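You operate a simulated robot arm through the tools that you are given. There is no shell and no other tool. Be economical: measure what you need, move in short steps, check, and stop when the job is done.

The job below is to be done with a simulated two-armed robot. You get a single attempt, and the scene is never put back.

## Task
Take the yellow cloth from the top of the steel counter and lay it out flat on the top of the pine table with the rail.

Only the result counts: the job must be done as asked and must still hold three seconds after the hand-in. Knocking over, shifting, dropping, spilling or breaking anything else fails it. Flat cloth is picked up by pressing the open fingertips on it (5 to 10 N) and closing them slowly along it; thin cloth reads only 2 to 8 mm in the jaws.

## Robot
Two 7-joint arms with two-finger parallel grippers on one trunk, on a base that drives. Base frame: it is fixed to the floor where the robot stands at the start and does not move with it; the origin is under the middle of the robot, x ahead of it, y to its left, z up. Readings come in m, rad, newtons and seconds.
The left shoulder is at the start at [0.05, 0.161, 1.098], the right one opposite. Places, roughly: top of the pine table with the rail [0.6, 1.7, 0.8]. Payload 3.43 kg a hand.
The tool frame of a hand sits at the grasp point between the pads (the TCP): z along the fingers, y along the line on which they close. The tips reach 0.03 m beyond it. The gripper opens to 0.094 m. The fingers are 0.028 m wide and 0.01 m thick; the gripper's body (0.05 by 0.096 m) begins 0.055 m behind the TCP.
Orientation is that of the tool frame in the base frame, as a unit quaternion [x, y, z, w]. With the fingers straight down and closing along the base's y, the tool's x points along the base's -x, its y along +y and its z along -z.

## Interface
- The arms move only by the tool step_arm. It takes "left_deltas", "right_deltas" or both (then of equal length, played together; a hand with none holds still); each is one flat list of numbers, 6 for each row, row after row: the shift along the tool's x, y, z in cm, then the turn, a rotation vector about the tool's x, y, z in rad. In form: [tx, ty, tz, ax, ay, az, tx, ty, tz, ax, ay, az, ...]. A call has 1 to 12 rows; each row shifts and turns the commanded pose from where the row before left it, along the tool's axes as they then stand. "left_grip" and "right_grip" are, for a hand that has rows, the gripper command, from -1 (shut) to 1 (fully open), values between in proportion, set as the call begins (left out, the last holds). A row lasts 0.2 s, in which the tool goes at most 0.05 m and 0.15 rad; a call with a longer step from one row to the next is refused whole, and so is a gripper value outside its range. A pose out of reach is approached as far as the arm can. The call stops where the force on the tool passes 40 N (or 10 N more than at its start, if that is more) or the arm is blocked; 0.2 s more then pass. The fingers move at their own pace (about 0.045 m/s each) and stop on an object; they squeeze with about 26 N. The grip force told is the motor's: it shows also when the fingers shut on nothing. Time passes only in rows, and 0.2 s behind the last, so rows that do not move let the fingers close. It gives the time, the measured TCP pose, the force on the tool (base axes), the opening and the grip force at its end, in the units of the frame above (readings bear some noise), with the torque about the TCP (base axes, N m) and any sound that the robot's microphone picked up.
- Cameras (640 x 400 px; columns grow to the right, rows downward): "scene" is now at [0.1258, -0.0304, 1.2289]; the picture's right is [-0.33, -0.94, 0.00], its down [-0.48, 0.17, -0.86] and it looks along [0.81, -0.28, -0.51] (base axes); focal length 289 px, centre (320, 200). "left" rides on the left gripper at [0.076, -0.014, -0.102] in its tool frame; the picture's right is [0.18, 0.98, 0.00], its down [-0.75, 0.14, -0.64] and it looks along [-0.63, 0.12, 0.77] (tool axes); focal length 243 px, centre (320, 200). "right" rides on the right gripper at [0.076, 0.014, -0.102] in its tool frame; the picture's right is [-0.18, 0.98, 0.00], its down [-0.75, -0.14, -0.64] and it looks along [-0.63, -0.12, 0.77] (tool axes); focal length 243 px, centre (320, 200). There is no depth. A picture from a camera that has moved, and an enlarged one, comes with that camera's place and axes in the base frame and with its lens.
- grab_frame(camera): a new picture of that camera. It takes no simulated time.
- raise_lower(by): slides the trunk up (or, below 0, down) by that many m; the arms and the scene camera ride with it, the base frame stays. It gives what a move gives, with no picture.
- roll_base(legs): drives the robot by 1 to 6 legs, each [ahead, left, turn to the left] in m, m and rad, along the robot's own axes; the way and the turn of a leg run together, so that a leg with both is an arc; at most 1.5 m and 3.142 rad a leg. The arms and the cameras ride along, it lands a little off, and it stops where it bumps. It gives what a move gives.
- turn_head(pan, tilt): turns the head with the scene camera to pan (to the left, within 1.396 rad either way) and tilt (down, from -0.506 to 1.204), counted from straight ahead of the robot. It gives what a move gives.
- zoom(camera, box): a new picture of the part [left, top, right, bottom] of that camera's present view, enlarged. It takes no simulated time.
- finish_job(): hands the job in; it is judged then, once.

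Work in short steps. Places have to be worked out from the pictures, the camera data and where the tool is seen: move nearer, look again, correct. Check each grasp and each placing, and mend what went wrong. You have 120 turns and 88 pictures in all, those below and enlarged ones among them. Open the grippers and draw the arms clear of the work before you hand the job in, unless the task says otherwise; then end with one line.

The tools are called as name(argument=value, ...) on one line, values as JSON. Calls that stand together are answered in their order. step_arm: Moves the arms, as the interface text tells. Its arguments: {"type":"object","properties":{"left_deltas":{"type":"array","items":{"type":"number"}},"left_grip":{"type":"number"},"right_deltas":{"type":"array","items":{"type":"number"}},"right_grip":{"type":"number"}},"required":[]} The other tools are called the same way: raise_lower (by) slides the trunk up or down; roll_base (legs) drives the base; turn_head (pan, tilt) turns the head that bears the scene camera; grab_frame (camera) takes a picture; zoom (camera, box) takes an enlarged picture of a part of a camera's view; finish_job () hands the job in.

At the start:

```text
t: 0.0
left_eef_pos: [0.4063, 0.0459, 1.0933]
left_tool_rot: [0.0, 1.0, 0.0, 0.0]
left_force: [0.8, -0.3, 0.0]
left_moment: [0.01, -0.03, 0.01]
left_grip_width: 0.094
left_grip_force: 0.2
right_eef_pos: [0.4047, -0.3719, 1.0504]
right_tool_rot: [0.0, 1.0, 0.0, 0.0]
right_force: [-0.2, -0.7, -0.1]
right_moment: [0.0, -0.01, 0.02]
right_grip_width: 0.0942
right_grip_force: 0.2
trunk travel left (down, up): [-0.125, 0.142]
robot x, y, heading: [-0.0026, 0.0009, 0.002]
head pan, tilt: [-0.333, 0.534]
```

scene: 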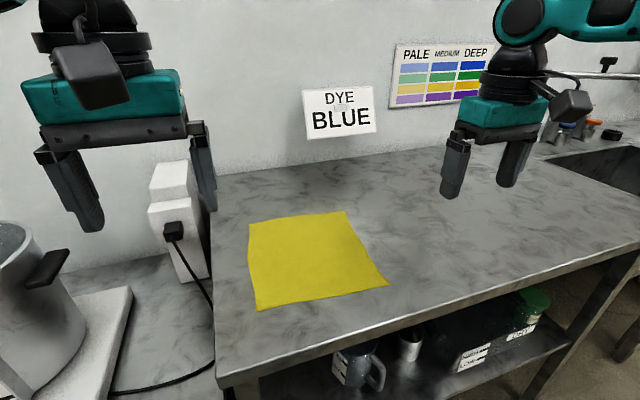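
right: 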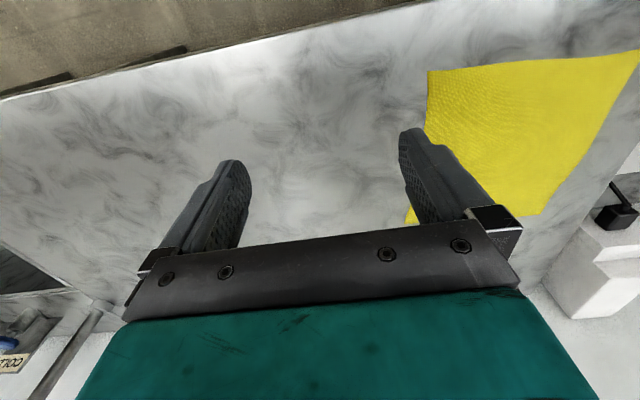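
left: 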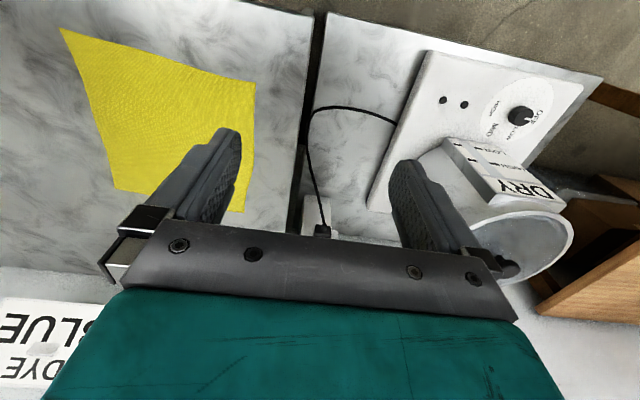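

The cloth appears to lie at about x 0.45–0.74 and y -0.30 to -0.04. Before planning I look left towards the pine table.

turn_head(pan=1.2, tilt=0.45)

```text
t: 1.6
left_eef_pos: [0.4067, 0.0465, 1.0942]
left_tool_rot: [0.001, 1.0, 0.001, 0.0]
left_force: [-0.4, -0.9, -0.2]
left_moment: [0.0, -0.03, 0.0]
left_grip_width: 0.0942
left_grip_force: 0.0
right_eef_pos: [0.4037, -0.3723, 1.0501]
right_tool_rot: [0.001, 1.0, 0.0, 0.0]
right_force: [0.8, -0.2, 0.1]
right_moment: [-0.01, -0.01, -0.01]
right_grip_width: 0.094
right_grip_force: 0.0
trunk travel left (down, up): [-0.125, 0.142]
robot x, y, heading: [0.0, 0.0018, -0.002]
head pan, tilt: [1.201, 0.45]
```

Now a picture of the left side.

grab_frame(camera="scene")

```text
84 pictures are left
camera scene: at [0.0739, 0.0849, 1.2366], right [0.93, -0.36, 0.0], down [-0.16, -0.41, -0.9], along [0.33, 0.84, -0.44], focal length 289 px, centre (320, 200)
```

scene: 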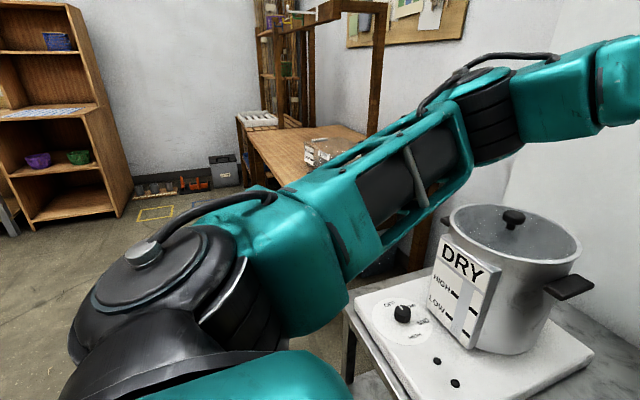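

The table is visible on the far left, behind the arm. I line up with the cloth first by driving 0.165 m to the right, with the head facing ahead and down.

roll_base(legs=[[0, -0.165, 0]])

turn_head(pan=0, tilt=0.75)

grab_frame(camera="scene")

```text
t: 3.0
left_eef_pos: [0.4077, -0.1178, 1.0935]
left_tool_rot: [0.002, 1.0, 0.0, -0.001]
left_force: [0.4, -1.2, 0.4]
left_moment: [0.06, 0.04, 0.01]
left_grip_width: 0.0939
left_grip_force: 0.1
right_eef_pos: [0.4024, -0.5363, 1.0481]
right_tool_rot: [0.002, 1.0, 0.0, 0.0]
right_force: [-0.1, -0.3, -0.8]
right_moment: [0.03, 0.04, 0.0]
right_grip_width: 0.0943
right_grip_force: 0.0
trunk travel left (down, up): [-0.125, 0.142]
robot x, y, heading: [0.0018, -0.1642, -0.002]
head pan, tilt: [1.201, 0.45]
```

```text
t: 4.5
left_eef_pos: [0.4061, -0.1176, 1.0934]
left_tool_rot: [0.002, 1.0, 0.0, 0.0]
left_force: [-0.3, 0.1, -0.2]
left_moment: [-0.04, 0.04, -0.02]
left_grip_width: 0.0941
left_grip_force: 0.1
right_eef_pos: [0.4033, -0.5356, 1.0501]
right_tool_rot: [0.001, 1.0, -0.001, -0.001]
right_force: [0.1, 0.1, -0.1]
right_moment: [0.04, -0.03, -0.01]
right_grip_width: 0.0939
right_grip_force: 0.1
trunk travel left (down, up): [-0.125, 0.142]
robot x, y, heading: [-0.0, -0.1627, -0.004]
head pan, tilt: [0.0, 0.75]
```

```text
83 pictures are left
camera scene: at [0.1231, -0.1628, 1.2101], right [0.0, -1.0, 0.0], down [-0.68, 0.0, -0.73], along [0.73, 0.0, -0.68], focal length 289 px, centre (320, 200)
```

scene: 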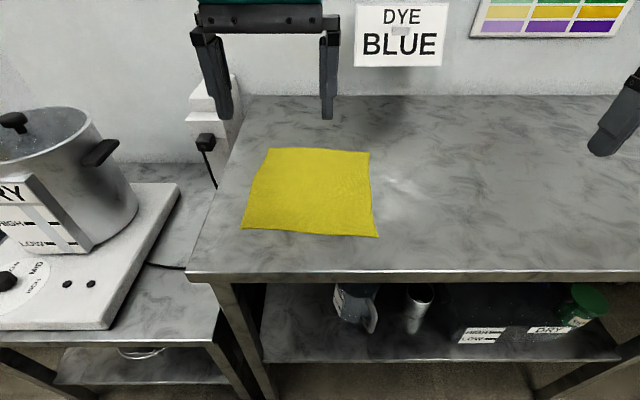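

From this view the cloth's near corners are about (0.475, -0.018) and (0.456, -0.266), and the counter edge is at x≈0.37. I move both hands above points just inside these corners, with the gripper opening cut to about 4 cm.

step_arm(left_deltas=[-1.08, 0.79, 2.6, 0, 0, 0, -1.08, 0.79, 2.6, 0, 0, 0, -1.08, 0.79, 2.6, 0, 0, 0, -1.08, 0.79, 2.6, 0, 0, 0, -1.08, 0.79, 2.6, 0, 0, 0, -1.08, 0.79, 2.6, 0, 0, 0, -1.08, 0.79, 2.6, 0, 0, 0, -1.08, 0.79, 2.6, 0, 0, 0], right_deltas=[-0.9, 3.83, 2.1, 0, 0, 0, -0.9, 3.83, 2.1, 0, 0, 0, -0.9, 3.83, 2.1, 0, 0, 0, -0.9, 3.83, 2.1, 0, 0, 0, -0.9, 3.83, 2.1, 0, 0, 0, -0.9, 3.83, 2.1, 0, 0, 0, -0.9, 3.83, 2.1, 0, 0, 0, -0.9, 3.83, 2.1, 0, 0, 0], left_grip=-0.15, right_grip=-0.15)

grab_frame(camera="scene")

grab_frame(camera="left")

grab_frame(camera="right")

```text
t: 6.2
left_eef_pos: [0.4957, -0.0556, 0.8909]
left_tool_rot: [0.002, 1.0, -0.002, 0.004]
left_force: [-0.8, 0.2, 21.1]
left_moment: [0.4, 0.22, 0.02]
left_grip_width: 0.0397
left_grip_force: 0.2
right_eef_pos: [0.436, -0.3018, 0.9127]
right_tool_rot: [0.003, 1.0, 0.001, 0.002]
right_force: [-1.1, -0.1, 0.7]
right_moment: [0.04, 0.02, 0.02]
right_grip_width: 0.04
right_grip_force: 0.2
right hand out of reach, approached as far as the arm can: row 7, 8
trunk travel left (down, up): [-0.125, 0.142]
robot x, y, heading: [-0.0003, -0.1619, -0.004]
head pan, tilt: [0.0, 0.75]
```

```text
82 pictures are left
camera scene: at [0.121, -0.1634, 1.211], right [0.0, -1.0, 0.0], down [-0.68, 0.0, -0.73], along [0.73, 0.0, -0.68], focal length 289 px, centre (320, 200)
```

scene: 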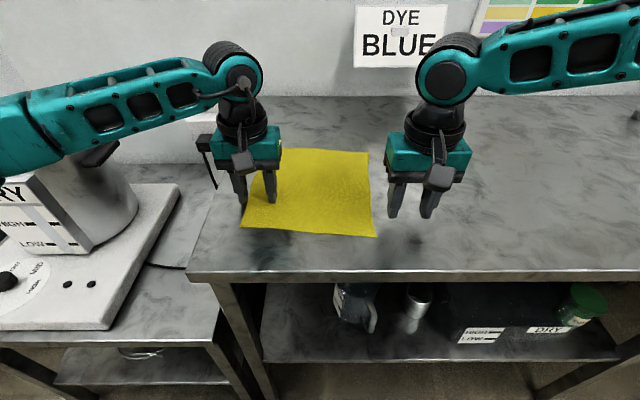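

```text
81 pictures are left
camera left: at [0.4179, -0.0704, 0.994], right [-0.18, 0.98, 0.0], down [0.75, 0.14, 0.65], along [0.64, 0.11, -0.76], focal length 243 px, centre (320, 200)
```

left: 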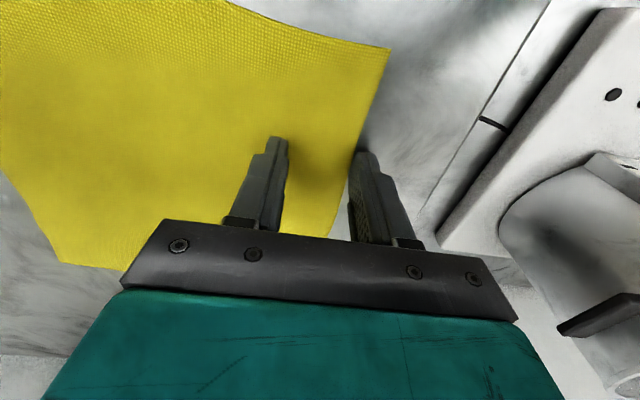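

```text
80 pictures are left
camera right: at [0.3594, -0.2874, 1.0157], right [0.19, 0.98, 0.0], down [0.75, -0.15, 0.64], along [0.63, -0.12, -0.76], focal length 243 px, centre (320, 200)
```

right: 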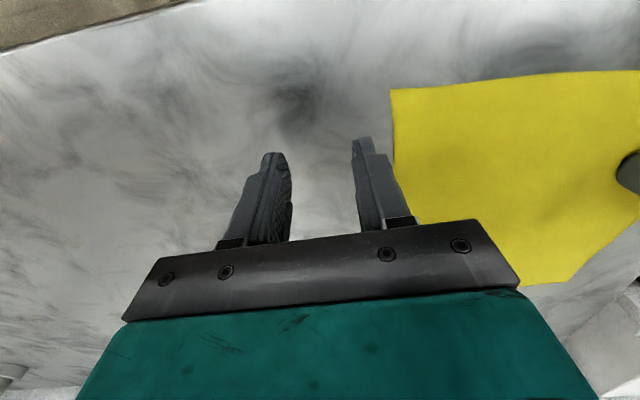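

The left fingertips are already touching at TCP z≈0.89, and the wrist camera agrees, so the counter is at z≈0.86. That puts the near corners at about (0.43, -0.036) and (0.412, -0.254). I lift the left hand, bring it back, and retry the right hand in smaller shifts.

step_arm(left_deltas=[0, 0, -3, 0, 0, 0, 2.5, -0.5, 0, 0, 0, 0, 2.5, -0.5, 0, 0, 0, 0, 0, 0, 0, 0, 0, 0])

step_arm(right_deltas=[0, 2, 0, 0, 0, 0, 0, 2, 0, 0, 0, 0, 0, 2, 0, 0, 0, 0, 0, 0, 0, 0, 0, 0])

```text
t: 7.2
left_eef_pos: [0.4449, -0.0642, 0.9165]
left_tool_rot: [0.002, 1.0, 0.0, 0.0]
left_force: [-0.7, -0.6, 0.4]
left_moment: [0.02, 0.0, 0.05]
left_grip_width: 0.04
left_grip_force: 0.1
right_eef_pos: [0.4386, -0.3004, 0.9112]
right_tool_rot: [0.002, 1.0, 0.0, -0.001]
right_force: [0.1, -0.3, -0.1]
right_moment: [-0.02, -0.01, -0.01]
right_grip_width: 0.0399
right_grip_force: 0.0
trunk travel left (down, up): [-0.125, 0.142]
robot x, y, heading: [-0.0005, -0.162, -0.001]
head pan, tilt: [0.0, 0.75]
```

```text
t: 8.2
left_eef_pos: [0.4454, -0.064, 0.9173]
left_tool_rot: [0.003, 1.0, 0.0, 0.0]
left_force: [0.5, -0.5, -0.1]
left_moment: [0.0, 0.0, 0.02]
left_grip_width: 0.0403
left_grip_force: 0.1
right_eef_pos: [0.4148, -0.2842, 0.9261]
right_tool_rot: [0.002, 1.0, 0.001, 0.0]
right_force: [0.7, 0.0, -0.3]
right_moment: [-0.01, -0.02, -0.01]
right_grip_width: 0.0398
right_grip_force: 0.2
right hand out of reach, approached as far as the arm can: row 1, 2, 3
trunk travel left (down, up): [-0.125, 0.142]
robot x, y, heading: [0.0028, -0.1644, -0.004]
head pan, tilt: [0.0, 0.75]
```

The right arm reaches a joint limit when it comes this close to the robot's midline. I drive the base 0.12 m left after lifting slightly, then look at the reach again.

step_arm(left_deltas=[0, 0, -4, 0, 0, 0, 0, 0, 0, 0, 0, 0], right_deltas=[0, -5, -3, 0, 0, 0, 0, 0, 0, 0, 0, 0])

roll_base(legs=[[0, 0.12, 0]])

```text
refused: row 1 steps farther than a row can; nothing moved
```

```text
t: 9.5
left_eef_pos: [0.4472, 0.053, 0.9177]
left_tool_rot: [0.002, 1.0, 0.0, 0.0]
left_force: [0.5, -0.4, -0.3]
left_moment: [-0.01, -0.02, 0.0]
left_grip_width: 0.0399
left_grip_force: 0.1
right_eef_pos: [0.4165, -0.1665, 0.9262]
right_tool_rot: [0.002, 1.0, 0.001, -0.001]
right_force: [0.3, -0.7, 0.3]
right_moment: [0.02, -0.02, 0.04]
right_grip_width: 0.04
right_grip_force: 0.2
trunk travel left (down, up): [-0.125, 0.142]
robot x, y, heading: [0.001, -0.0447, -0.002]
head pan, tilt: [0.0, 0.75]
```

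The drive went clear of everything. Now I set both hands over the near corners.

step_arm(left_deltas=[0, -2.95, 0, 0, 0, 0, 0, -2.95, 0, 0, 0, 0, 0, -2.95, 0, 0, 0, 0, 0, -2.95, 0, 0, 0, 0, 0, 0, 0, 0, 0, 0], right_deltas=[0, -3, 0, 0, 0, 0, 0, -3, 0, 0, 0, 0, -0.5, 0, 0, 0, 0, 0, -1, 0, 0.5, 0, 0, 0, 0, 0, 0, 0, 0, 0])

grab_frame(camera="left")

grab_frame(camera="right")

grab_frame(camera="scene")

```text
t: 10.7
left_eef_pos: [0.4455, -0.0649, 0.9172]
left_tool_rot: [0.003, 1.0, 0.0, 0.0]
left_force: [-0.4, 0.2, -0.6]
left_moment: [0.0, -0.02, -0.03]
left_grip_width: 0.0401
left_grip_force: 0.2
right_eef_pos: [0.4334, -0.227, 0.9208]
right_tool_rot: [0.002, 1.0, 0.0, -0.001]
right_force: [-0.3, 0.6, -0.5]
right_moment: [0.03, -0.02, 0.01]
right_grip_width: 0.0401
right_grip_force: 0.1
trunk travel left (down, up): [-0.125, 0.142]
robot x, y, heading: [-0.0005, -0.0473, -0.005]
head pan, tilt: [0.0, 0.75]
```

```text
79 pictures are left
camera left: at [0.3695, -0.0806, 1.021], right [-0.18, 0.98, 0.0], down [0.75, 0.14, 0.64], along [0.63, 0.12, -0.77], focal length 243 px, centre (320, 200)
```

left: 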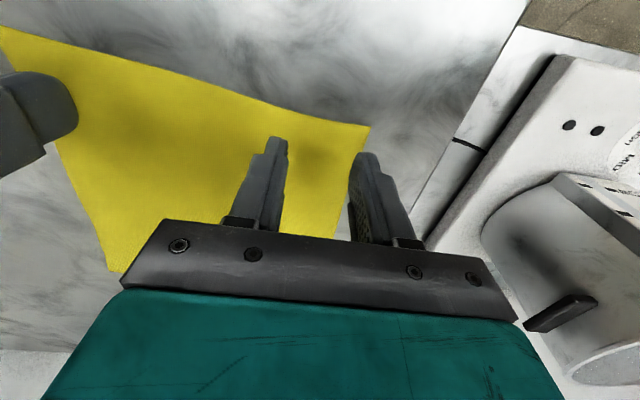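

```text
78 pictures are left
camera right: at [0.3553, -0.2133, 1.0241], right [0.19, 0.98, 0.0], down [0.75, -0.15, 0.64], along [0.63, -0.12, -0.77], focal length 243 px, centre (320, 200)
```

right: 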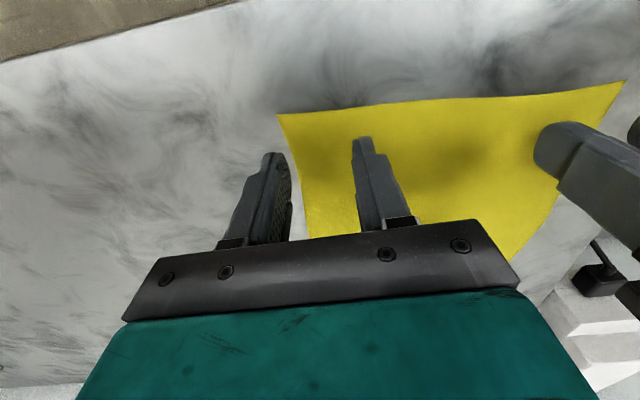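

```text
77 pictures are left
camera scene: at [0.1236, -0.0456, 1.2101], right [0.0, -1.0, 0.0], down [-0.68, 0.0, -0.73], along [0.73, 0.0, -0.68], focal length 289 px, centre (320, 200)
```

scene: 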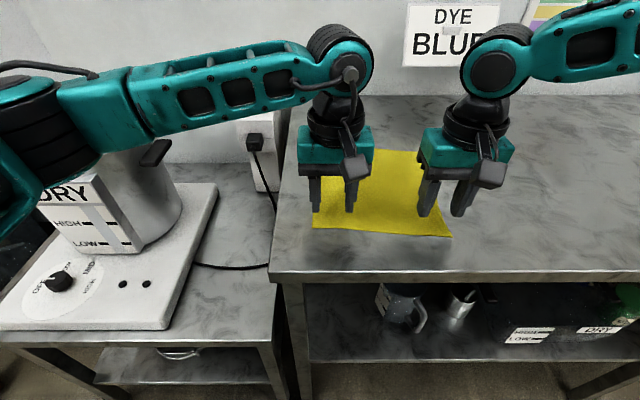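

The corners check out at (0.431, -0.035) and (0.410, -0.253). I shift each hand about 1 cm inward and lower to just above contact.

step_arm(left_deltas=[0, -0.9, 0, 0, 0, 0, 0, 0, 2.0, 0, 0, 0, 0, 0, 0.4, 0, 0, 0, 0, 0, 0, 0, 0, 0], right_deltas=[0, 1.2, 0, 0, 0, 0, 0, 0, 2.3, 0, 0, 0, 0, 0, 0.5, 0, 0, 0, 0, 0, 0, 0, 0, 0])

```text
t: 11.7
left_eef_pos: [0.4464, -0.0743, 0.8926]
left_tool_rot: [0.003, 1.0, 0.0, -0.001]
left_force: [0.3, -0.4, 0.3]
left_moment: [0.01, 0.01, -0.02]
left_grip_width: 0.0402
left_grip_force: 0.1
right_eef_pos: [0.4322, -0.216, 0.8939]
right_tool_rot: [0.001, 1.0, 0.001, 0.001]
right_force: [-0.7, 0.3, -0.1]
right_moment: [0.01, 0.01, -0.02]
right_grip_width: 0.0402
right_grip_force: 0.0
trunk travel left (down, up): [-0.125, 0.142]
robot x, y, heading: [0.002, -0.0431, 0.0]
head pan, tilt: [0.0, 0.75]
```

Both hands are just above the cloth, so I lower in small steps until I read 5–10 N.

step_arm(left_deltas=[0, 0, 0.3, 0, 0, 0, 0, 0, 0, 0, 0, 0], right_deltas=[0, 0, 0.4, 0, 0, 0, 0, 0, 0, 0, 0, 0])

```text
t: 12.3
left_eef_pos: [0.4469, -0.0734, 0.8906]
left_tool_rot: [0.003, 1.0, -0.001, 0.001]
left_force: [0.7, -0.4, 5.2]
left_moment: [0.09, -0.03, -0.02]
left_grip_width: 0.04
left_grip_force: 0.0
right_eef_pos: [0.4329, -0.2141, 0.8909]
right_tool_rot: [0.002, 1.0, 0.002, 0.001]
right_force: [0.7, -1.4, 6.6]
right_moment: [-0.09, 0.02, 0.02]
right_grip_width: 0.04
right_grip_force: 0.2
trunk travel left (down, up): [-0.125, 0.142]
robot x, y, heading: [-0.0009, -0.0451, -0.003]
head pan, tilt: [0.0, 0.75]
```

The force is about 5–7 N on both hands. Now I close slowly in stages, keeping a slight press.

step_arm(left_deltas=[0, 0, 0.06, 0, 0, 0, 0, 0, 0, 0, 0, 0], right_deltas=[0, 0, 0.03, 0, 0, 0, 0, 0, 0, 0, 0, 0], left_grip=-0.4, right_grip=-0.4)

step_arm(left_deltas=[0, 0, 0, 0, 0, 0, 0, 0, 0, 0, 0, 0], right_deltas=[0, 0, 0, 0, 0, 0, 0, 0, 0, 0, 0, 0], left_grip=-0.65, right_grip=-0.65)

step_arm(left_deltas=[0, 0, 0, 0, 0, 0, 0, 0, 0, 0, 0, 0], right_deltas=[0, 0, 0, 0, 0, 0, 0, 0, 0, 0, 0, 0], left_grip=-0.85, right_grip=-0.85)

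step_arm(left_deltas=[0, 0, 0, 0, 0, 0, 0, 0, 0, 0, 0, 0, 0, 0, 0, 0, 0, 0], right_deltas=[0, 0, 0, 0, 0, 0, 0, 0, 0, 0, 0, 0, 0, 0, 0, 0, 0, 0], left_grip=-1, right_grip=-1)

grab_frame(camera="scene")

```text
t: 12.9
left_eef_pos: [0.4462, -0.0738, 0.8913]
left_tool_rot: [0.002, 1.0, -0.001, 0.001]
left_force: [1.5, -0.7, 12.0]
left_moment: [0.1, -0.05, -0.02]
left_grip_width: 0.0286
left_grip_force: 0.4
right_eef_pos: [0.4321, -0.2146, 0.8898]
right_tool_rot: [0.002, 1.0, 0.001, 0.002]
right_force: [2.0, 1.1, 11.7]
right_moment: [-0.06, 0.0, -0.03]
right_grip_width: 0.0286
right_grip_force: 0.5
trunk travel left (down, up): [-0.125, 0.142]
robot x, y, heading: [-0.0014, -0.0459, -0.003]
head pan, tilt: [0.0, 0.75]
```

```text
t: 13.5
left_eef_pos: [0.4444, -0.0735, 0.8906]
left_tool_rot: [0.003, 1.0, -0.001, 0.001]
left_force: [0.5, 0.8, 14.5]
left_moment: [0.05, 0.02, -0.03]
left_grip_width: 0.016
left_grip_force: 0.2
right_eef_pos: [0.4305, -0.2146, 0.8907]
right_tool_rot: [0.002, 1.0, 0.001, 0.002]
right_force: [0.4, -0.2, 14.1]
right_moment: [-0.02, 0.08, -0.02]
right_grip_width: 0.0156
right_grip_force: 0.1
trunk travel left (down, up): [-0.125, 0.142]
robot x, y, heading: [0.0015, -0.0412, -0.009]
head pan, tilt: [0.0, 0.75]
```

```text
t: 14.1
left_eef_pos: [0.4456, -0.0737, 0.8911]
left_tool_rot: [0.003, 1.0, -0.001, 0.001]
left_force: [0.1, 0.0, 17.4]
left_moment: [0.02, 0.07, 0.01]
left_grip_width: 0.0057
left_grip_force: 0.1
right_eef_pos: [0.4309, -0.2134, 0.8911]
right_tool_rot: [0.002, 1.0, 0.001, 0.002]
right_force: [-0.1, 1.8, 15.2]
right_moment: [0.02, 0.03, 0.04]
right_grip_width: 0.0075
right_grip_force: 0.3
trunk travel left (down, up): [-0.125, 0.142]
robot x, y, heading: [-0.0, -0.0471, -0.006]
head pan, tilt: [0.0, 0.75]
```

```text
t: 14.9
left_eef_pos: [0.4452, -0.0735, 0.8909]
left_tool_rot: [0.002, 1.0, -0.001, 0.001]
left_force: [0.2, 1.4, 18.8]
left_moment: [0.12, 0.06, 0.0]
left_grip_width: 0.0
left_grip_force: 26.4
right_eef_pos: [0.431, -0.2152, 0.8916]
right_tool_rot: [0.002, 1.0, 0.001, 0.002]
right_force: [0.9, 1.1, 16.4]
right_moment: [0.04, -0.02, -0.02]
right_grip_width: 0.0002
right_grip_force: 25.6
trunk travel left (down, up): [-0.125, 0.142]
robot x, y, heading: [-0.0001, -0.0463, -0.007]
head pan, tilt: [0.0, 0.75]
```

```text
76 pictures are left
camera scene: at [0.1213, -0.0449, 1.2105], right [0.0, -1.0, 0.0], down [-0.68, 0.0, -0.73], along [0.73, 0.0, -0.68], focal length 289 px, centre (320, 200)
```

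scene: 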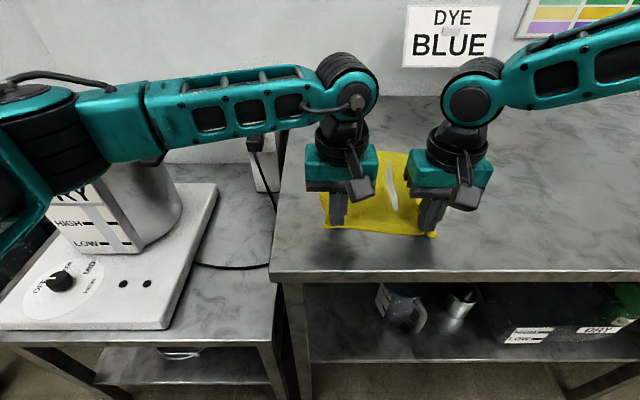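

Both jaws read 0 mm with the press force at 17 N, so the cloth slipped out. I raise both hands and look at how the cloth lies now.

step_arm(left_deltas=[0, 0, -2, 0, 0, 0, 0, 0, -4, 0, 0, 0, 0, 0, 0, 0, 0, 0], right_deltas=[0, 0, -2, 0, 0, 0, 0, 0, -4, 0, 0, 0, 0, 0, 0, 0, 0, 0])

grab_frame(camera="scene")

grab_frame(camera="right")

grab_frame(camera="left")

```text
t: 15.7
left_eef_pos: [0.4451, -0.073, 0.9509]
left_tool_rot: [0.002, 1.0, 0.0, 0.001]
left_force: [-0.1, 0.0, -0.7]
left_moment: [0.01, 0.01, 0.01]
left_grip_width: 0.0
left_grip_force: 26.3
right_eef_pos: [0.4316, -0.2149, 0.9501]
right_tool_rot: [0.002, 1.0, 0.001, 0.0]
right_force: [-0.4, -0.8, -0.4]
right_moment: [-0.01, 0.0, 0.0]
right_grip_width: 0.0
right_grip_force: 26.1
trunk travel left (down, up): [-0.125, 0.142]
robot x, y, heading: [-0.0008, -0.0436, -0.006]
head pan, tilt: [0.0, 0.75]
```

```text
75 pictures are left
camera scene: at [0.1236, -0.0457, 1.21], right [0.0, -1.0, 0.0], down [-0.68, 0.0, -0.73], along [0.73, 0.0, -0.68], focal length 289 px, centre (320, 200)
```

scene: 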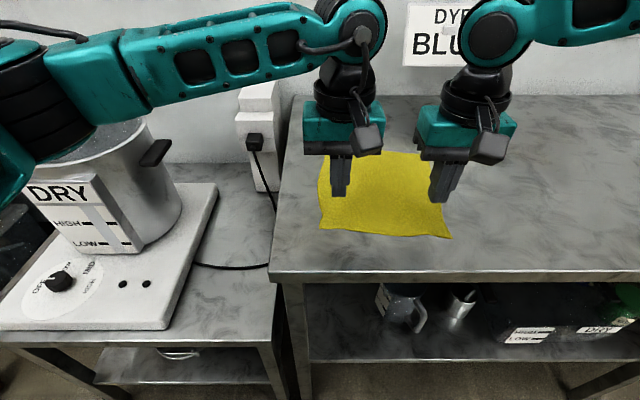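

```text
74 pictures are left
camera right: at [0.3548, -0.2016, 1.0541], right [0.19, 0.98, 0.0], down [0.75, -0.14, 0.64], along [0.63, -0.12, -0.77], focal length 243 px, centre (320, 200)
```

right: 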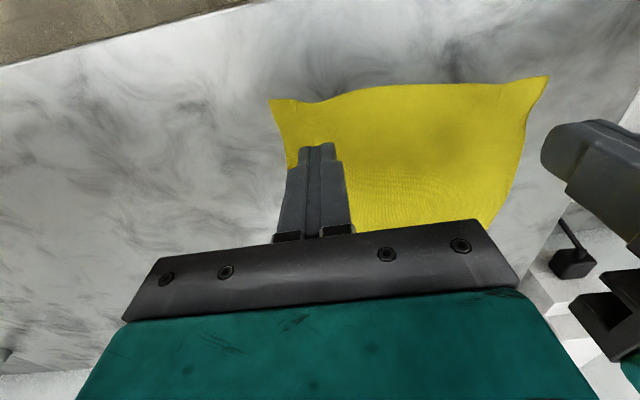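

```text
73 pictures are left
camera left: at [0.3682, -0.0888, 1.0546], right [-0.18, 0.98, 0.0], down [0.75, 0.14, 0.64], along [0.63, 0.12, -0.77], focal length 243 px, centre (320, 200)
```

left: 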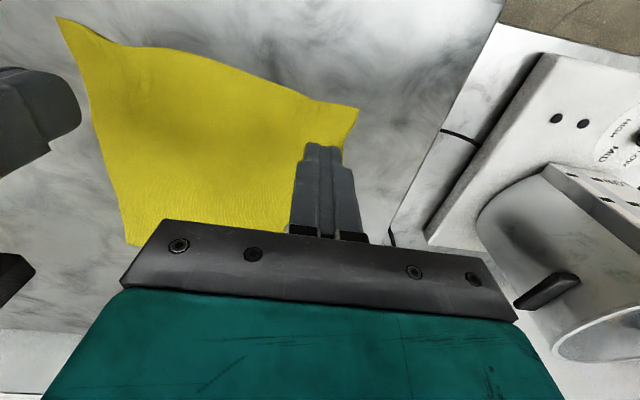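

The cloth is still flat and only slightly drawn in. I turn both grippers 90° so that they close along x. This gives a fold parallel to the near edge, and the hands can stay near the side edges.

step_arm(left_deltas=[0, 0, 0, 0, 0, 0.1428, 0, 0, 0, 0, 0, 0.1428, 0, 0, 0, 0, 0, 0.1428, 0, 0, 0, 0, 0, 0.1428, 0, 0, 0, 0, 0, 0.1428, 0, 0, 0, 0, 0, 0.1428, 0, 0, 0, 0, 0, 0.1428, 0, 0, 0, 0, 0, 0.1428, 0, 0, 0, 0, 0, 0.1428, 0, 0, 0, 0, 0, 0.1428, 0, 0, 0, 0, 0, 0.1428, 0, 0, 0, 0, 0, 0], right_deltas=[0, 0, 0, 0, 0, -0.1428, 0, 0, 0, 0, 0, -0.1428, 0, 0, 0, 0, 0, -0.1428, 0, 0, 0, 0, 0, -0.1428, 0, 0, 0, 0, 0, -0.1428, 0, 0, 0, 0, 0, -0.1428, 0, 0, 0, 0, 0, -0.1428, 0, 0, 0, 0, 0, -0.1428, 0, 0, 0, 0, 0, -0.1428, 0, 0, 0, 0, 0, -0.1428, 0, 0, 0, 0, 0, -0.1428, 0, 0, 0, 0, 0, 0], left_grip=0.06, right_grip=0.06)

grab_frame(camera="scene")

```text
t: 18.3
left_eef_pos: [0.446, -0.0745, 0.9499]
left_tool_rot: [0.562, 0.827, 0.0, -0.001]
left_force: [0.2, -0.6, -0.4]
left_moment: [0.04, 0.0, 0.0]
left_grip_width: 0.0499
left_grip_force: 0.1
left hand out of reach, approached as far as the arm can: row 9, 10, 11
right_eef_pos: [0.4321, -0.2158, 0.9495]
right_tool_rot: [-0.707, 0.708, 0.001, 0.001]
right_force: [-0.3, -0.2, 0.3]
right_moment: [0.01, 0.02, 0.01]
right_grip_width: 0.0498
right_grip_force: 0.1
trunk travel left (down, up): [-0.125, 0.142]
robot x, y, heading: [-0.0012, -0.0446, 0.002]
head pan, tilt: [0.0, 0.75]
```

```text
72 pictures are left
camera scene: at [0.1236, -0.0457, 1.2101], right [0.0, -1.0, 0.0], down [-0.68, 0.0, -0.73], along [0.73, 0.0, -0.68], focal length 289 px, centre (320, 200)
```

scene: 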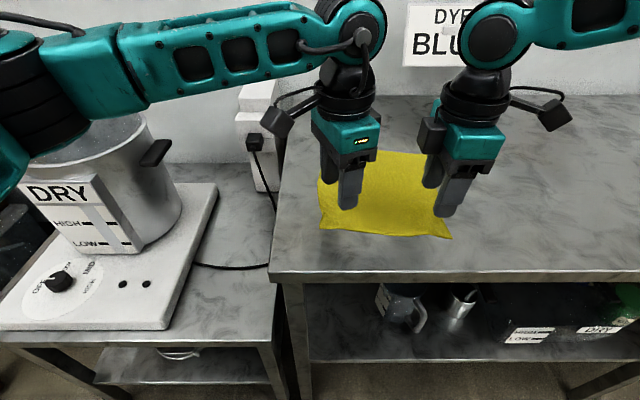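

The right hand is at 90° and the left stopped at about 68° on its joint limit, which is still usable. I place both hands over the near strip and lower to just above contact.

step_arm(left_deltas=[-1.76, 2.74, 0, 0, 0, 0, 0, 0, 3.0, 0, 0, 0, 0, 0, 2.4, 0, 0, 0, 0, 0, 0, 0, 0, 0], right_deltas=[0.9, -2.3, 0, 0, 0, 0, 0, 0, 3.0, 0, 0, 0, 0, 0, 2.4, 0, 0, 0, 0, 0, 0, 0, 0, 0])

grab_frame(camera="scene")

grab_frame(camera="right")

grab_frame(camera="left")

```text
t: 19.3
left_eef_pos: [0.446, -0.0728, 0.8954]
left_tool_rot: [0.56, 0.828, 0.0, 0.0]
left_force: [0.3, 0.3, -0.7]
left_moment: [0.01, 0.01, 0.01]
left_grip_width: 0.0496
left_grip_force: 0.0
left hand out of reach, approached as far as the arm can: row 1
right_eef_pos: [0.4547, -0.2235, 0.8956]
right_tool_rot: [-0.706, 0.708, 0.0, 0.002]
right_force: [-0.9, 0.5, 0.2]
right_moment: [-0.01, -0.03, 0.03]
right_grip_width: 0.0497
right_grip_force: 0.1
trunk travel left (down, up): [-0.125, 0.142]
robot x, y, heading: [-0.0021, -0.0431, -0.003]
head pan, tilt: [0.0, 0.75]
```

```text
71 pictures are left
camera scene: at [0.1236, -0.0457, 1.2101], right [0.0, -1.0, 0.0], down [-0.68, 0.0, -0.73], along [0.73, 0.0, -0.68], focal length 289 px, centre (320, 200)
```

scene: 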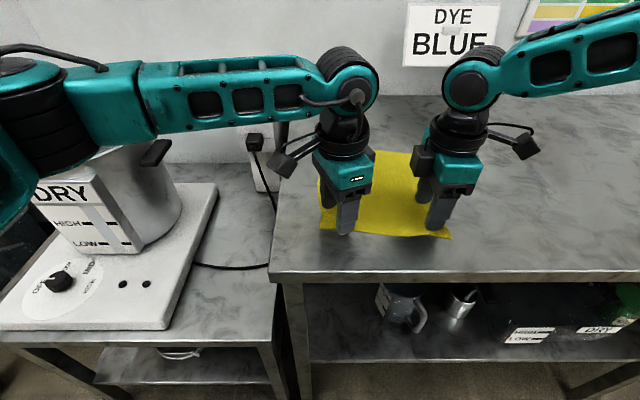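

```text
70 pictures are left
camera right: at [0.4399, -0.3004, 0.9981], right [-0.98, 0.19, 0.0], down [0.14, 0.75, 0.64], along [0.12, 0.63, -0.77], focal length 243 px, centre (320, 200)
```

right: 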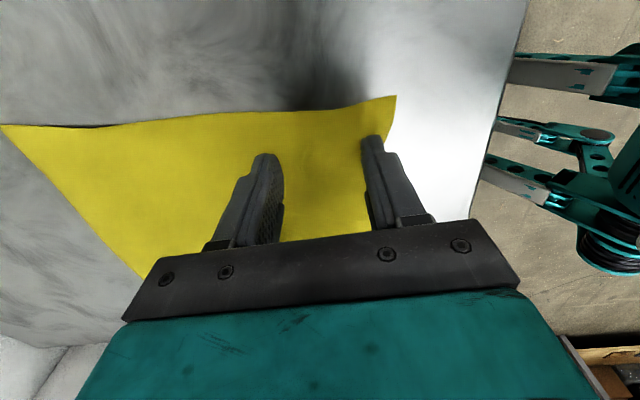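

```text
69 pictures are left
camera left: at [0.4047, -0.0098, 0.9991], right [0.84, 0.54, 0.0], down [0.41, -0.65, 0.64], along [0.35, -0.54, -0.77], focal length 243 px, centre (320, 200)
```

left: 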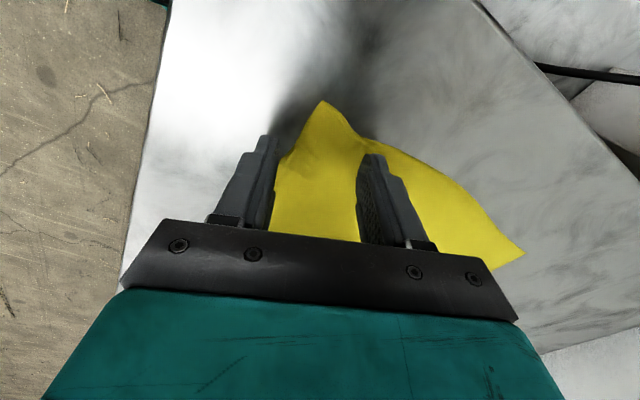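

The right hand is well placed. The left is at its wrist limit, so I turn it back to about 45° and move it inboard of the near-left corner.

step_arm(left_deltas=[0, 0, -1, 0, 0, -0.135, 0, 0, 0, 0, 0, -0.135, 0, 0, 0, 0, 0, -0.135, -1.5, 0.3, 0, 0, 0, 0, -1.5, 0.3, 0, 0, 0, 0, 0, 0, 1, 0, 0, 0, 0, 0, 0, 0, 0, 0])

grab_frame(camera="left")

```text
t: 20.9
left_eef_pos: [0.4736, -0.0912, 0.8961]
left_tool_rot: [0.383, 0.924, 0.0, 0.001]
left_force: [0.3, 0.2, -0.4]
left_moment: [-0.01, 0.02, 0.0]
left_grip_width: 0.0498
left_grip_force: 0.0
right_eef_pos: [0.4552, -0.2236, 0.8959]
right_tool_rot: [-0.706, 0.708, 0.001, 0.002]
right_force: [0.0, -1.1, -0.1]
right_moment: [0.0, 0.0, -0.03]
right_grip_width: 0.0502
right_grip_force: 0.1
trunk travel left (down, up): [-0.125, 0.142]
robot x, y, heading: [0.0017, -0.044, -0.006]
head pan, tilt: [0.0, 0.75]
```

```text
68 pictures are left
camera left: at [0.4086, -0.0478, 1.0002], right [0.57, 0.82, 0.0], down [0.63, -0.43, 0.64], along [0.53, -0.36, -0.77], focal length 243 px, centre (320, 200)
```

left: 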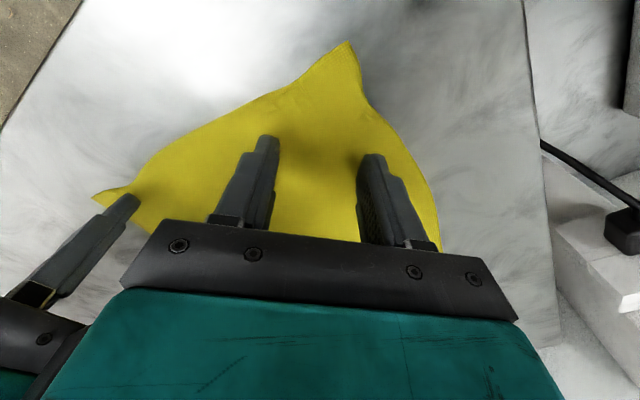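

Both left fingertips are over cloth, so I press down gently.

step_arm(left_deltas=[0, 0, 0.45, 0, 0, 0, 0, 0, 0, 0, 0, 0], right_deltas=[0, 0, 0.45, 0, 0, 0, 0, 0, 0, 0, 0, 0])

step_arm(left_deltas=[0, 0, 0.1, 0, 0, 0, 0, 0, 0, 0, 0, 0], right_deltas=[0, 0, 0.1, 0, 0, 0, 0, 0, 0, 0, 0, 0])

```text
t: 21.5
left_eef_pos: [0.4716, -0.0908, 0.8927]
left_tool_rot: [0.384, 0.923, 0.0, 0.0]
left_force: [0.5, 0.9, -0.1]
left_moment: [0.01, -0.02, 0.03]
left_grip_width: 0.0496
left_grip_force: 0.0
right_eef_pos: [0.4548, -0.2232, 0.8914]
right_tool_rot: [-0.705, 0.71, -0.001, 0.001]
right_force: [-0.7, 0.3, 3.1]
right_moment: [-0.01, 0.05, 0.01]
right_grip_width: 0.0497
right_grip_force: 0.0
trunk travel left (down, up): [-0.125, 0.142]
robot x, y, heading: [0.0017, -0.0453, -0.004]
head pan, tilt: [0.0, 0.75]
```

```text
t: 22.1
left_eef_pos: [0.4726, -0.0904, 0.8915]
left_tool_rot: [0.384, 0.923, 0.0, 0.001]
left_force: [-0.8, 0.8, 0.6]
left_moment: [0.02, -0.03, -0.01]
left_grip_width: 0.0499
left_grip_force: 0.0
right_eef_pos: [0.4539, -0.2226, 0.8913]
right_tool_rot: [-0.706, 0.708, -0.001, 0.002]
right_force: [1.5, -1.1, 12.1]
right_moment: [-0.09, 0.28, 0.07]
right_grip_width: 0.0494
right_grip_force: 0.1
trunk travel left (down, up): [-0.125, 0.142]
robot x, y, heading: [0.0003, -0.0439, 0.0]
head pan, tilt: [0.0, 0.75]
```

Right reads 12 N and left 0.6 N, so I trim each one.

step_arm(left_deltas=[0, 0, 0.12, 0, 0, 0, 0, 0, 0, 0, 0, 0], right_deltas=[0, 0, -0.06, 0, 0, 0, 0, 0, 0, 0, 0, 0])

step_arm(left_deltas=[0, 0, 0, 0, 0, 0], right_deltas=[0, 0, 0, 0, 0, 0])

```text
t: 22.7
left_eef_pos: [0.472, -0.0909, 0.8915]
left_tool_rot: [0.383, 0.924, -0.001, 0.002]
left_force: [0.1, 0.7, 7.1]
left_moment: [0.08, 0.07, 0.03]
left_grip_width: 0.0498
left_grip_force: 0.0
right_eef_pos: [0.4554, -0.2225, 0.8926]
right_tool_rot: [-0.706, 0.708, -0.001, 0.002]
right_force: [2.2, -0.8, 11.4]
right_moment: [-0.06, 0.24, 0.03]
right_grip_width: 0.0493
right_grip_force: 0.1
trunk travel left (down, up): [-0.125, 0.142]
robot x, y, heading: [-0.0036, -0.0462, -0.007]
head pan, tilt: [0.0, 0.75]
```

```text
t: 23.1
left_eef_pos: [0.4717, -0.0907, 0.8914]
left_tool_rot: [0.384, 0.923, -0.001, 0.002]
left_force: [0.0, 0.8, 7.7]
left_moment: [0.1, 0.04, 0.01]
left_grip_width: 0.0499
left_grip_force: 0.0
right_eef_pos: [0.4537, -0.2224, 0.8922]
right_tool_rot: [-0.706, 0.708, 0.001, 0.001]
right_force: [1.8, -0.5, 12.2]
right_moment: [-0.07, 0.23, 0.03]
right_grip_width: 0.0488
right_grip_force: 0.0
trunk travel left (down, up): [-0.125, 0.142]
robot x, y, heading: [-0.0006, -0.0473, 0.0]
head pan, tilt: [0.0, 0.75]
```

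Left is good at 7.7 N. I ease the right up and start closing both in stages while watching the force.

step_arm(left_deltas=[0, 0, 0, 0, 0, 0], right_deltas=[0, 0, -0.1, 0, 0, 0], left_grip=-0.1, right_grip=-0.1)

```text
t: 23.5
left_eef_pos: [0.4721, -0.0918, 0.8913]
left_tool_rot: [0.383, 0.924, 0.0, 0.002]
left_force: [-0.9, 0.5, 10.8]
left_moment: [0.11, 0.05, 0.01]
left_grip_width: 0.0421
left_grip_force: 0.1
right_eef_pos: [0.4528, -0.2231, 0.8904]
right_tool_rot: [-0.705, 0.709, 0.002, 0.001]
right_force: [0.5, 0.4, 5.5]
right_moment: [-0.01, 0.12, -0.02]
right_grip_width: 0.0422
right_grip_force: 0.0
trunk travel left (down, up): [-0.125, 0.142]
robot x, y, heading: [0.0008, -0.0437, -0.005]
head pan, tilt: [0.0, 0.75]
```

Left has risen to 10.8 N and right is 5.5 N. I keep closing and ease the left off a little.

step_arm(left_deltas=[0, 0, -0.06, 0, 0, 0], right_deltas=[0, 0, 0, 0, 0, 0], left_grip=-0.3, right_grip=-0.3)

step_arm(left_deltas=[0, 0, -0.03, 0, 0, 0], right_deltas=[0, 0, 0, 0, 0, 0], left_grip=-0.5, right_grip=-0.5)

grab_frame(camera="right")

grab_frame(camera="left")

```text
t: 23.9
left_eef_pos: [0.4715, -0.0928, 0.8907]
left_tool_rot: [0.383, 0.924, -0.001, 0.0]
left_force: [0.0, -1.3, 9.7]
left_moment: [0.07, 0.02, 0.06]
left_grip_width: 0.0324
left_grip_force: 0.1
right_eef_pos: [0.4538, -0.2249, 0.8908]
right_tool_rot: [-0.706, 0.708, 0.0, 0.001]
right_force: [0.6, 1.4, 2.6]
right_moment: [0.01, 0.01, -0.05]
right_grip_width: 0.0328
right_grip_force: 0.1
trunk travel left (down, up): [-0.125, 0.142]
robot x, y, heading: [0.001, -0.0452, -0.001]
head pan, tilt: [0.0, 0.75]
```

```text
t: 24.3
left_eef_pos: [0.473, -0.0914, 0.8921]
left_tool_rot: [0.383, 0.924, 0.0, 0.0]
left_force: [-0.4, -0.7, 9.4]
left_moment: [0.06, 0.04, 0.06]
left_grip_width: 0.023
left_grip_force: 0.1
right_eef_pos: [0.4535, -0.2237, 0.8911]
right_tool_rot: [-0.706, 0.708, 0.0, 0.001]
right_force: [0.0, 0.3, 1.4]
right_moment: [-0.02, 0.02, -0.03]
right_grip_width: 0.0235
right_grip_force: 0.1
trunk travel left (down, up): [-0.125, 0.142]
robot x, y, heading: [-0.0012, -0.0406, -0.004]
head pan, tilt: [0.0, 0.75]
```

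```text
67 pictures are left
camera right: at [0.4385, -0.3009, 0.9942], right [-0.98, 0.19, 0.0], down [0.14, 0.75, 0.64], along [0.12, 0.63, -0.77], focal length 243 px, centre (320, 200)
```

right: 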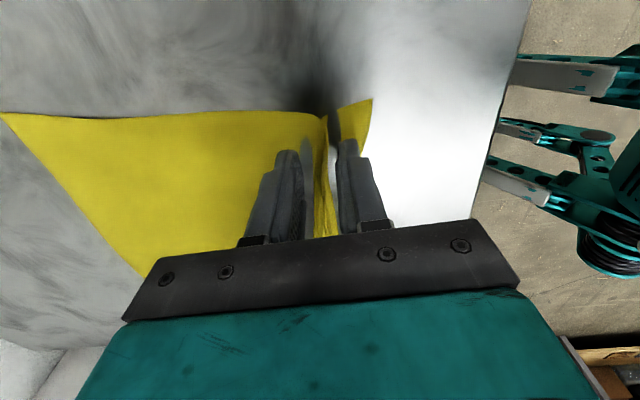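

```text
66 pictures are left
camera left: at [0.4074, -0.0483, 0.9946], right [0.57, 0.82, 0.0], down [0.63, -0.43, 0.64], along [0.53, -0.36, -0.77], focal length 243 px, centre (320, 200)
```

left: 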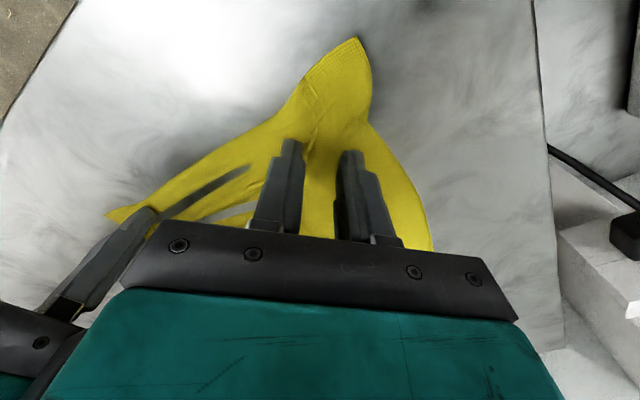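

Folds are rising between the fingers on both hands. I finish closing, with a touch more press on the right.

step_arm(left_deltas=[0, 0, -0.03, 0, 0, 0], right_deltas=[0, 0, 0.05, 0, 0, 0], left_grip=-0.7, right_grip=-0.7)

step_arm(left_deltas=[0, 0, -0.04, 0, 0, 0], right_deltas=[0, 0, 0, 0, 0, 0], left_grip=-0.85, right_grip=-0.85)

step_arm(left_deltas=[0, 0, 0, 0, 0, 0, 0, 0, 0, 0, 0, 0], right_deltas=[0, 0, 0, 0, 0, 0, 0, 0, 0, 0, 0, 0], left_grip=-1, right_grip=-1)

```text
t: 24.7
left_eef_pos: [0.4704, -0.0911, 0.8908]
left_tool_rot: [0.384, 0.923, -0.001, 0.0]
left_force: [0.4, -0.3, 6.4]
left_moment: [0.0, 0.02, 0.01]
left_grip_width: 0.0142
left_grip_force: 0.0
right_eef_pos: [0.4549, -0.2233, 0.8912]
right_tool_rot: [-0.706, 0.708, 0.0, 0.002]
right_force: [0.6, 0.9, 4.5]
right_moment: [-0.02, 0.02, -0.01]
right_grip_width: 0.0141
right_grip_force: 0.0
trunk travel left (down, up): [-0.125, 0.142]
robot x, y, heading: [0.0006, -0.0427, -0.007]
head pan, tilt: [0.0, 0.75]
```

```text
t: 25.1
left_eef_pos: [0.4707, -0.0897, 0.8919]
left_tool_rot: [0.383, 0.924, 0.0, 0.0]
left_force: [-0.7, -0.9, 2.8]
left_moment: [-0.02, 0.0, 0.01]
left_grip_width: 0.0074
left_grip_force: 0.4
right_eef_pos: [0.4547, -0.2232, 0.8913]
right_tool_rot: [-0.706, 0.708, -0.001, 0.001]
right_force: [0.4, 0.0, 6.6]
right_moment: [-0.02, 0.0, 0.01]
right_grip_width: 0.0078
right_grip_force: 0.6
trunk travel left (down, up): [-0.125, 0.142]
robot x, y, heading: [-0.0008, -0.0432, -0.002]
head pan, tilt: [0.0, 0.75]
```

```text
t: 25.7
left_eef_pos: [0.4704, -0.091, 0.8907]
left_tool_rot: [0.384, 0.923, 0.0, 0.0]
left_force: [0.3, -0.6, 1.3]
left_moment: [-0.01, 0.01, -0.01]
left_grip_width: 0.0001
left_grip_force: 25.7
right_eef_pos: [0.4542, -0.224, 0.8913]
right_tool_rot: [-0.706, 0.708, 0.0, 0.002]
right_force: [0.4, 0.3, 8.8]
right_moment: [-0.03, 0.02, -0.03]
right_grip_width: 0.0023
right_grip_force: 26.4
trunk travel left (down, up): [-0.125, 0.142]
robot x, y, heading: [-0.0002, -0.0432, -0.005]
head pan, tilt: [0.0, 0.75]
```

The right has the cloth (2.3 mm), but the left slipped because I eased it off too much. I lift the left, open it to 5 cm and look, keeping the right closed and still.

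step_arm(left_deltas=[0, 0, -1.0, 0, 0, 0])

step_arm(left_deltas=[0, 0, 0, 0, 0, 0, 0, 0, 0, 0, 0, 0], left_grip=0.06)

grab_frame(camera="left")

grab_frame(camera="right")

```text
t: 26.1
left_eef_pos: [0.4715, -0.0922, 0.9022]
left_tool_rot: [0.383, 0.924, 0.001, 0.0]
left_force: [-0.2, 0.3, 0.1]
left_moment: [0.06, 0.04, 0.01]
left_grip_width: 0.0001
left_grip_force: 26.8
right_eef_pos: [0.4532, -0.2242, 0.8922]
right_tool_rot: [-0.706, 0.709, 0.0, 0.001]
right_force: [-0.5, 0.8, 9.3]
right_moment: [-0.03, 0.06, -0.03]
right_grip_width: 0.0019
right_grip_force: 26.0
trunk travel left (down, up): [-0.125, 0.142]
robot x, y, heading: [-0.0021, -0.0442, -0.004]
head pan, tilt: [0.0, 0.75]
```

```text
t: 26.7
left_eef_pos: [0.4716, -0.091, 0.9022]
left_tool_rot: [0.384, 0.923, 0.0, 0.001]
left_force: [0.3, 0.5, 0.2]
left_moment: [0.02, -0.01, 0.03]
left_grip_width: 0.0498
left_grip_force: 0.9
right_eef_pos: [0.4537, -0.2243, 0.8912]
right_tool_rot: [-0.705, 0.709, 0.001, 0.001]
right_force: [0.4, 0.1, 10.3]
right_moment: [-0.06, -0.01, -0.02]
right_grip_width: 0.0021
right_grip_force: 25.8
trunk travel left (down, up): [-0.125, 0.142]
robot x, y, heading: [-0.0014, -0.0412, -0.004]
head pan, tilt: [0.0, 0.75]
```

```text
65 pictures are left
camera left: at [0.407, -0.0488, 1.0053], right [0.57, 0.82, 0.0], down [0.63, -0.43, 0.64], along [0.53, -0.36, -0.77], focal length 243 px, centre (320, 200)
```

left: 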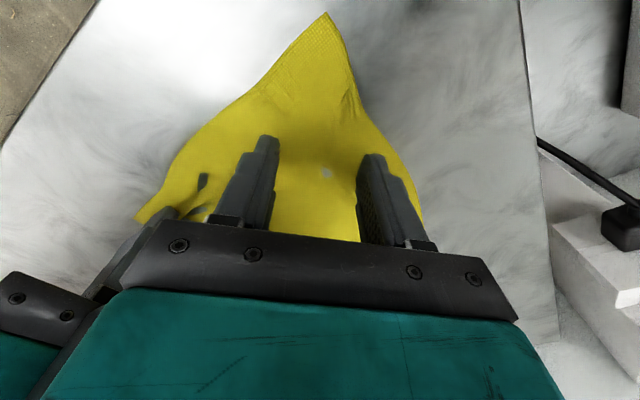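

```text
64 pictures are left
camera right: at [0.439, -0.3004, 0.994], right [-0.98, 0.19, 0.0], down [0.14, 0.75, 0.64], along [0.12, 0.63, -0.77], focal length 243 px, centre (320, 200)
```

right: 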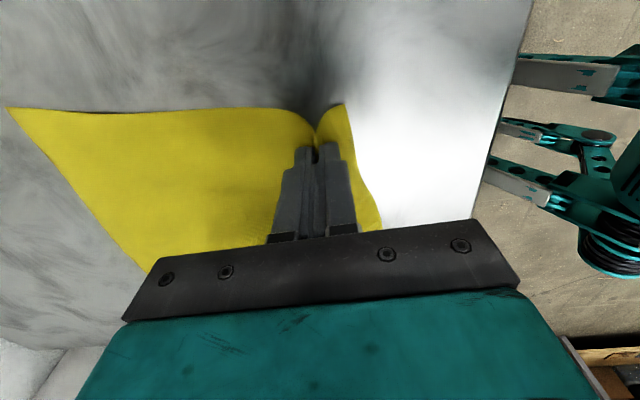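

The right grasp is firm. The left corner has moved to about (0.414, -0.049), so I shift the left hand 1.7 cm towards it and press again, stopping between 7 and 10 N.

step_arm(left_deltas=[1.7, 0, 0, 0, 0, 0, 0, 0, 0.9, 0, 0, 0, 0, 0, 0.25, 0, 0, 0, 0, 0, 0, 0, 0, 0])

```text
t: 27.7
left_eef_pos: [0.4598, -0.0807, 0.8907]
left_tool_rot: [0.383, 0.924, -0.001, 0.0]
left_force: [0.1, 0.7, 3.7]
left_moment: [0.01, 0.02, 0.02]
left_grip_width: 0.0497
left_grip_force: 0.1
right_eef_pos: [0.4534, -0.2233, 0.8921]
right_tool_rot: [-0.705, 0.709, 0.0, 0.002]
right_force: [2.0, 0.7, 9.9]
right_moment: [-0.01, -0.02, -0.01]
right_grip_width: 0.0023
right_grip_force: 26.2
trunk travel left (down, up): [-0.125, 0.142]
robot x, y, heading: [-0.0004, -0.0432, -0.005]
head pan, tilt: [0.0, 0.75]
```

Left is at 3.7 N, so I add a little press and begin the slow closing.

step_arm(left_deltas=[0, 0, 0.07, 0, 0, 0], left_grip=-0.1)

step_arm(left_deltas=[0, 0, 0, 0, 0, 0], left_grip=-0.3)

```text
t: 28.1
left_eef_pos: [0.46, -0.0786, 0.8916]
left_tool_rot: [0.383, 0.924, 0.0, 0.001]
left_force: [0.5, 1.3, 5.1]
left_moment: [-0.05, 0.03, -0.01]
left_grip_width: 0.0422
left_grip_force: 0.1
right_eef_pos: [0.4546, -0.2235, 0.8912]
right_tool_rot: [-0.706, 0.708, 0.0, 0.001]
right_force: [2.0, 1.2, 9.3]
right_moment: [0.0, -0.02, 0.02]
right_grip_width: 0.0023
right_grip_force: 26.1
trunk travel left (down, up): [-0.125, 0.142]
robot x, y, heading: [-0.0029, -0.0429, -0.008]
head pan, tilt: [0.0, 0.75]
```

```text
t: 28.5
left_eef_pos: [0.4597, -0.0796, 0.8917]
left_tool_rot: [0.383, 0.924, 0.0, 0.001]
left_force: [0.1, -0.1, 7.7]
left_moment: [-0.04, 0.05, -0.04]
left_grip_width: 0.0324
left_grip_force: 0.0
right_eef_pos: [0.4548, -0.2234, 0.8906]
right_tool_rot: [-0.705, 0.709, 0.001, 0.001]
right_force: [1.1, 1.0, 9.5]
right_moment: [-0.01, -0.02, 0.0]
right_grip_width: 0.0023
right_grip_force: 25.8
trunk travel left (down, up): [-0.125, 0.142]
robot x, y, heading: [0.0009, -0.0423, -0.005]
head pan, tilt: [0.0, 0.75]
```

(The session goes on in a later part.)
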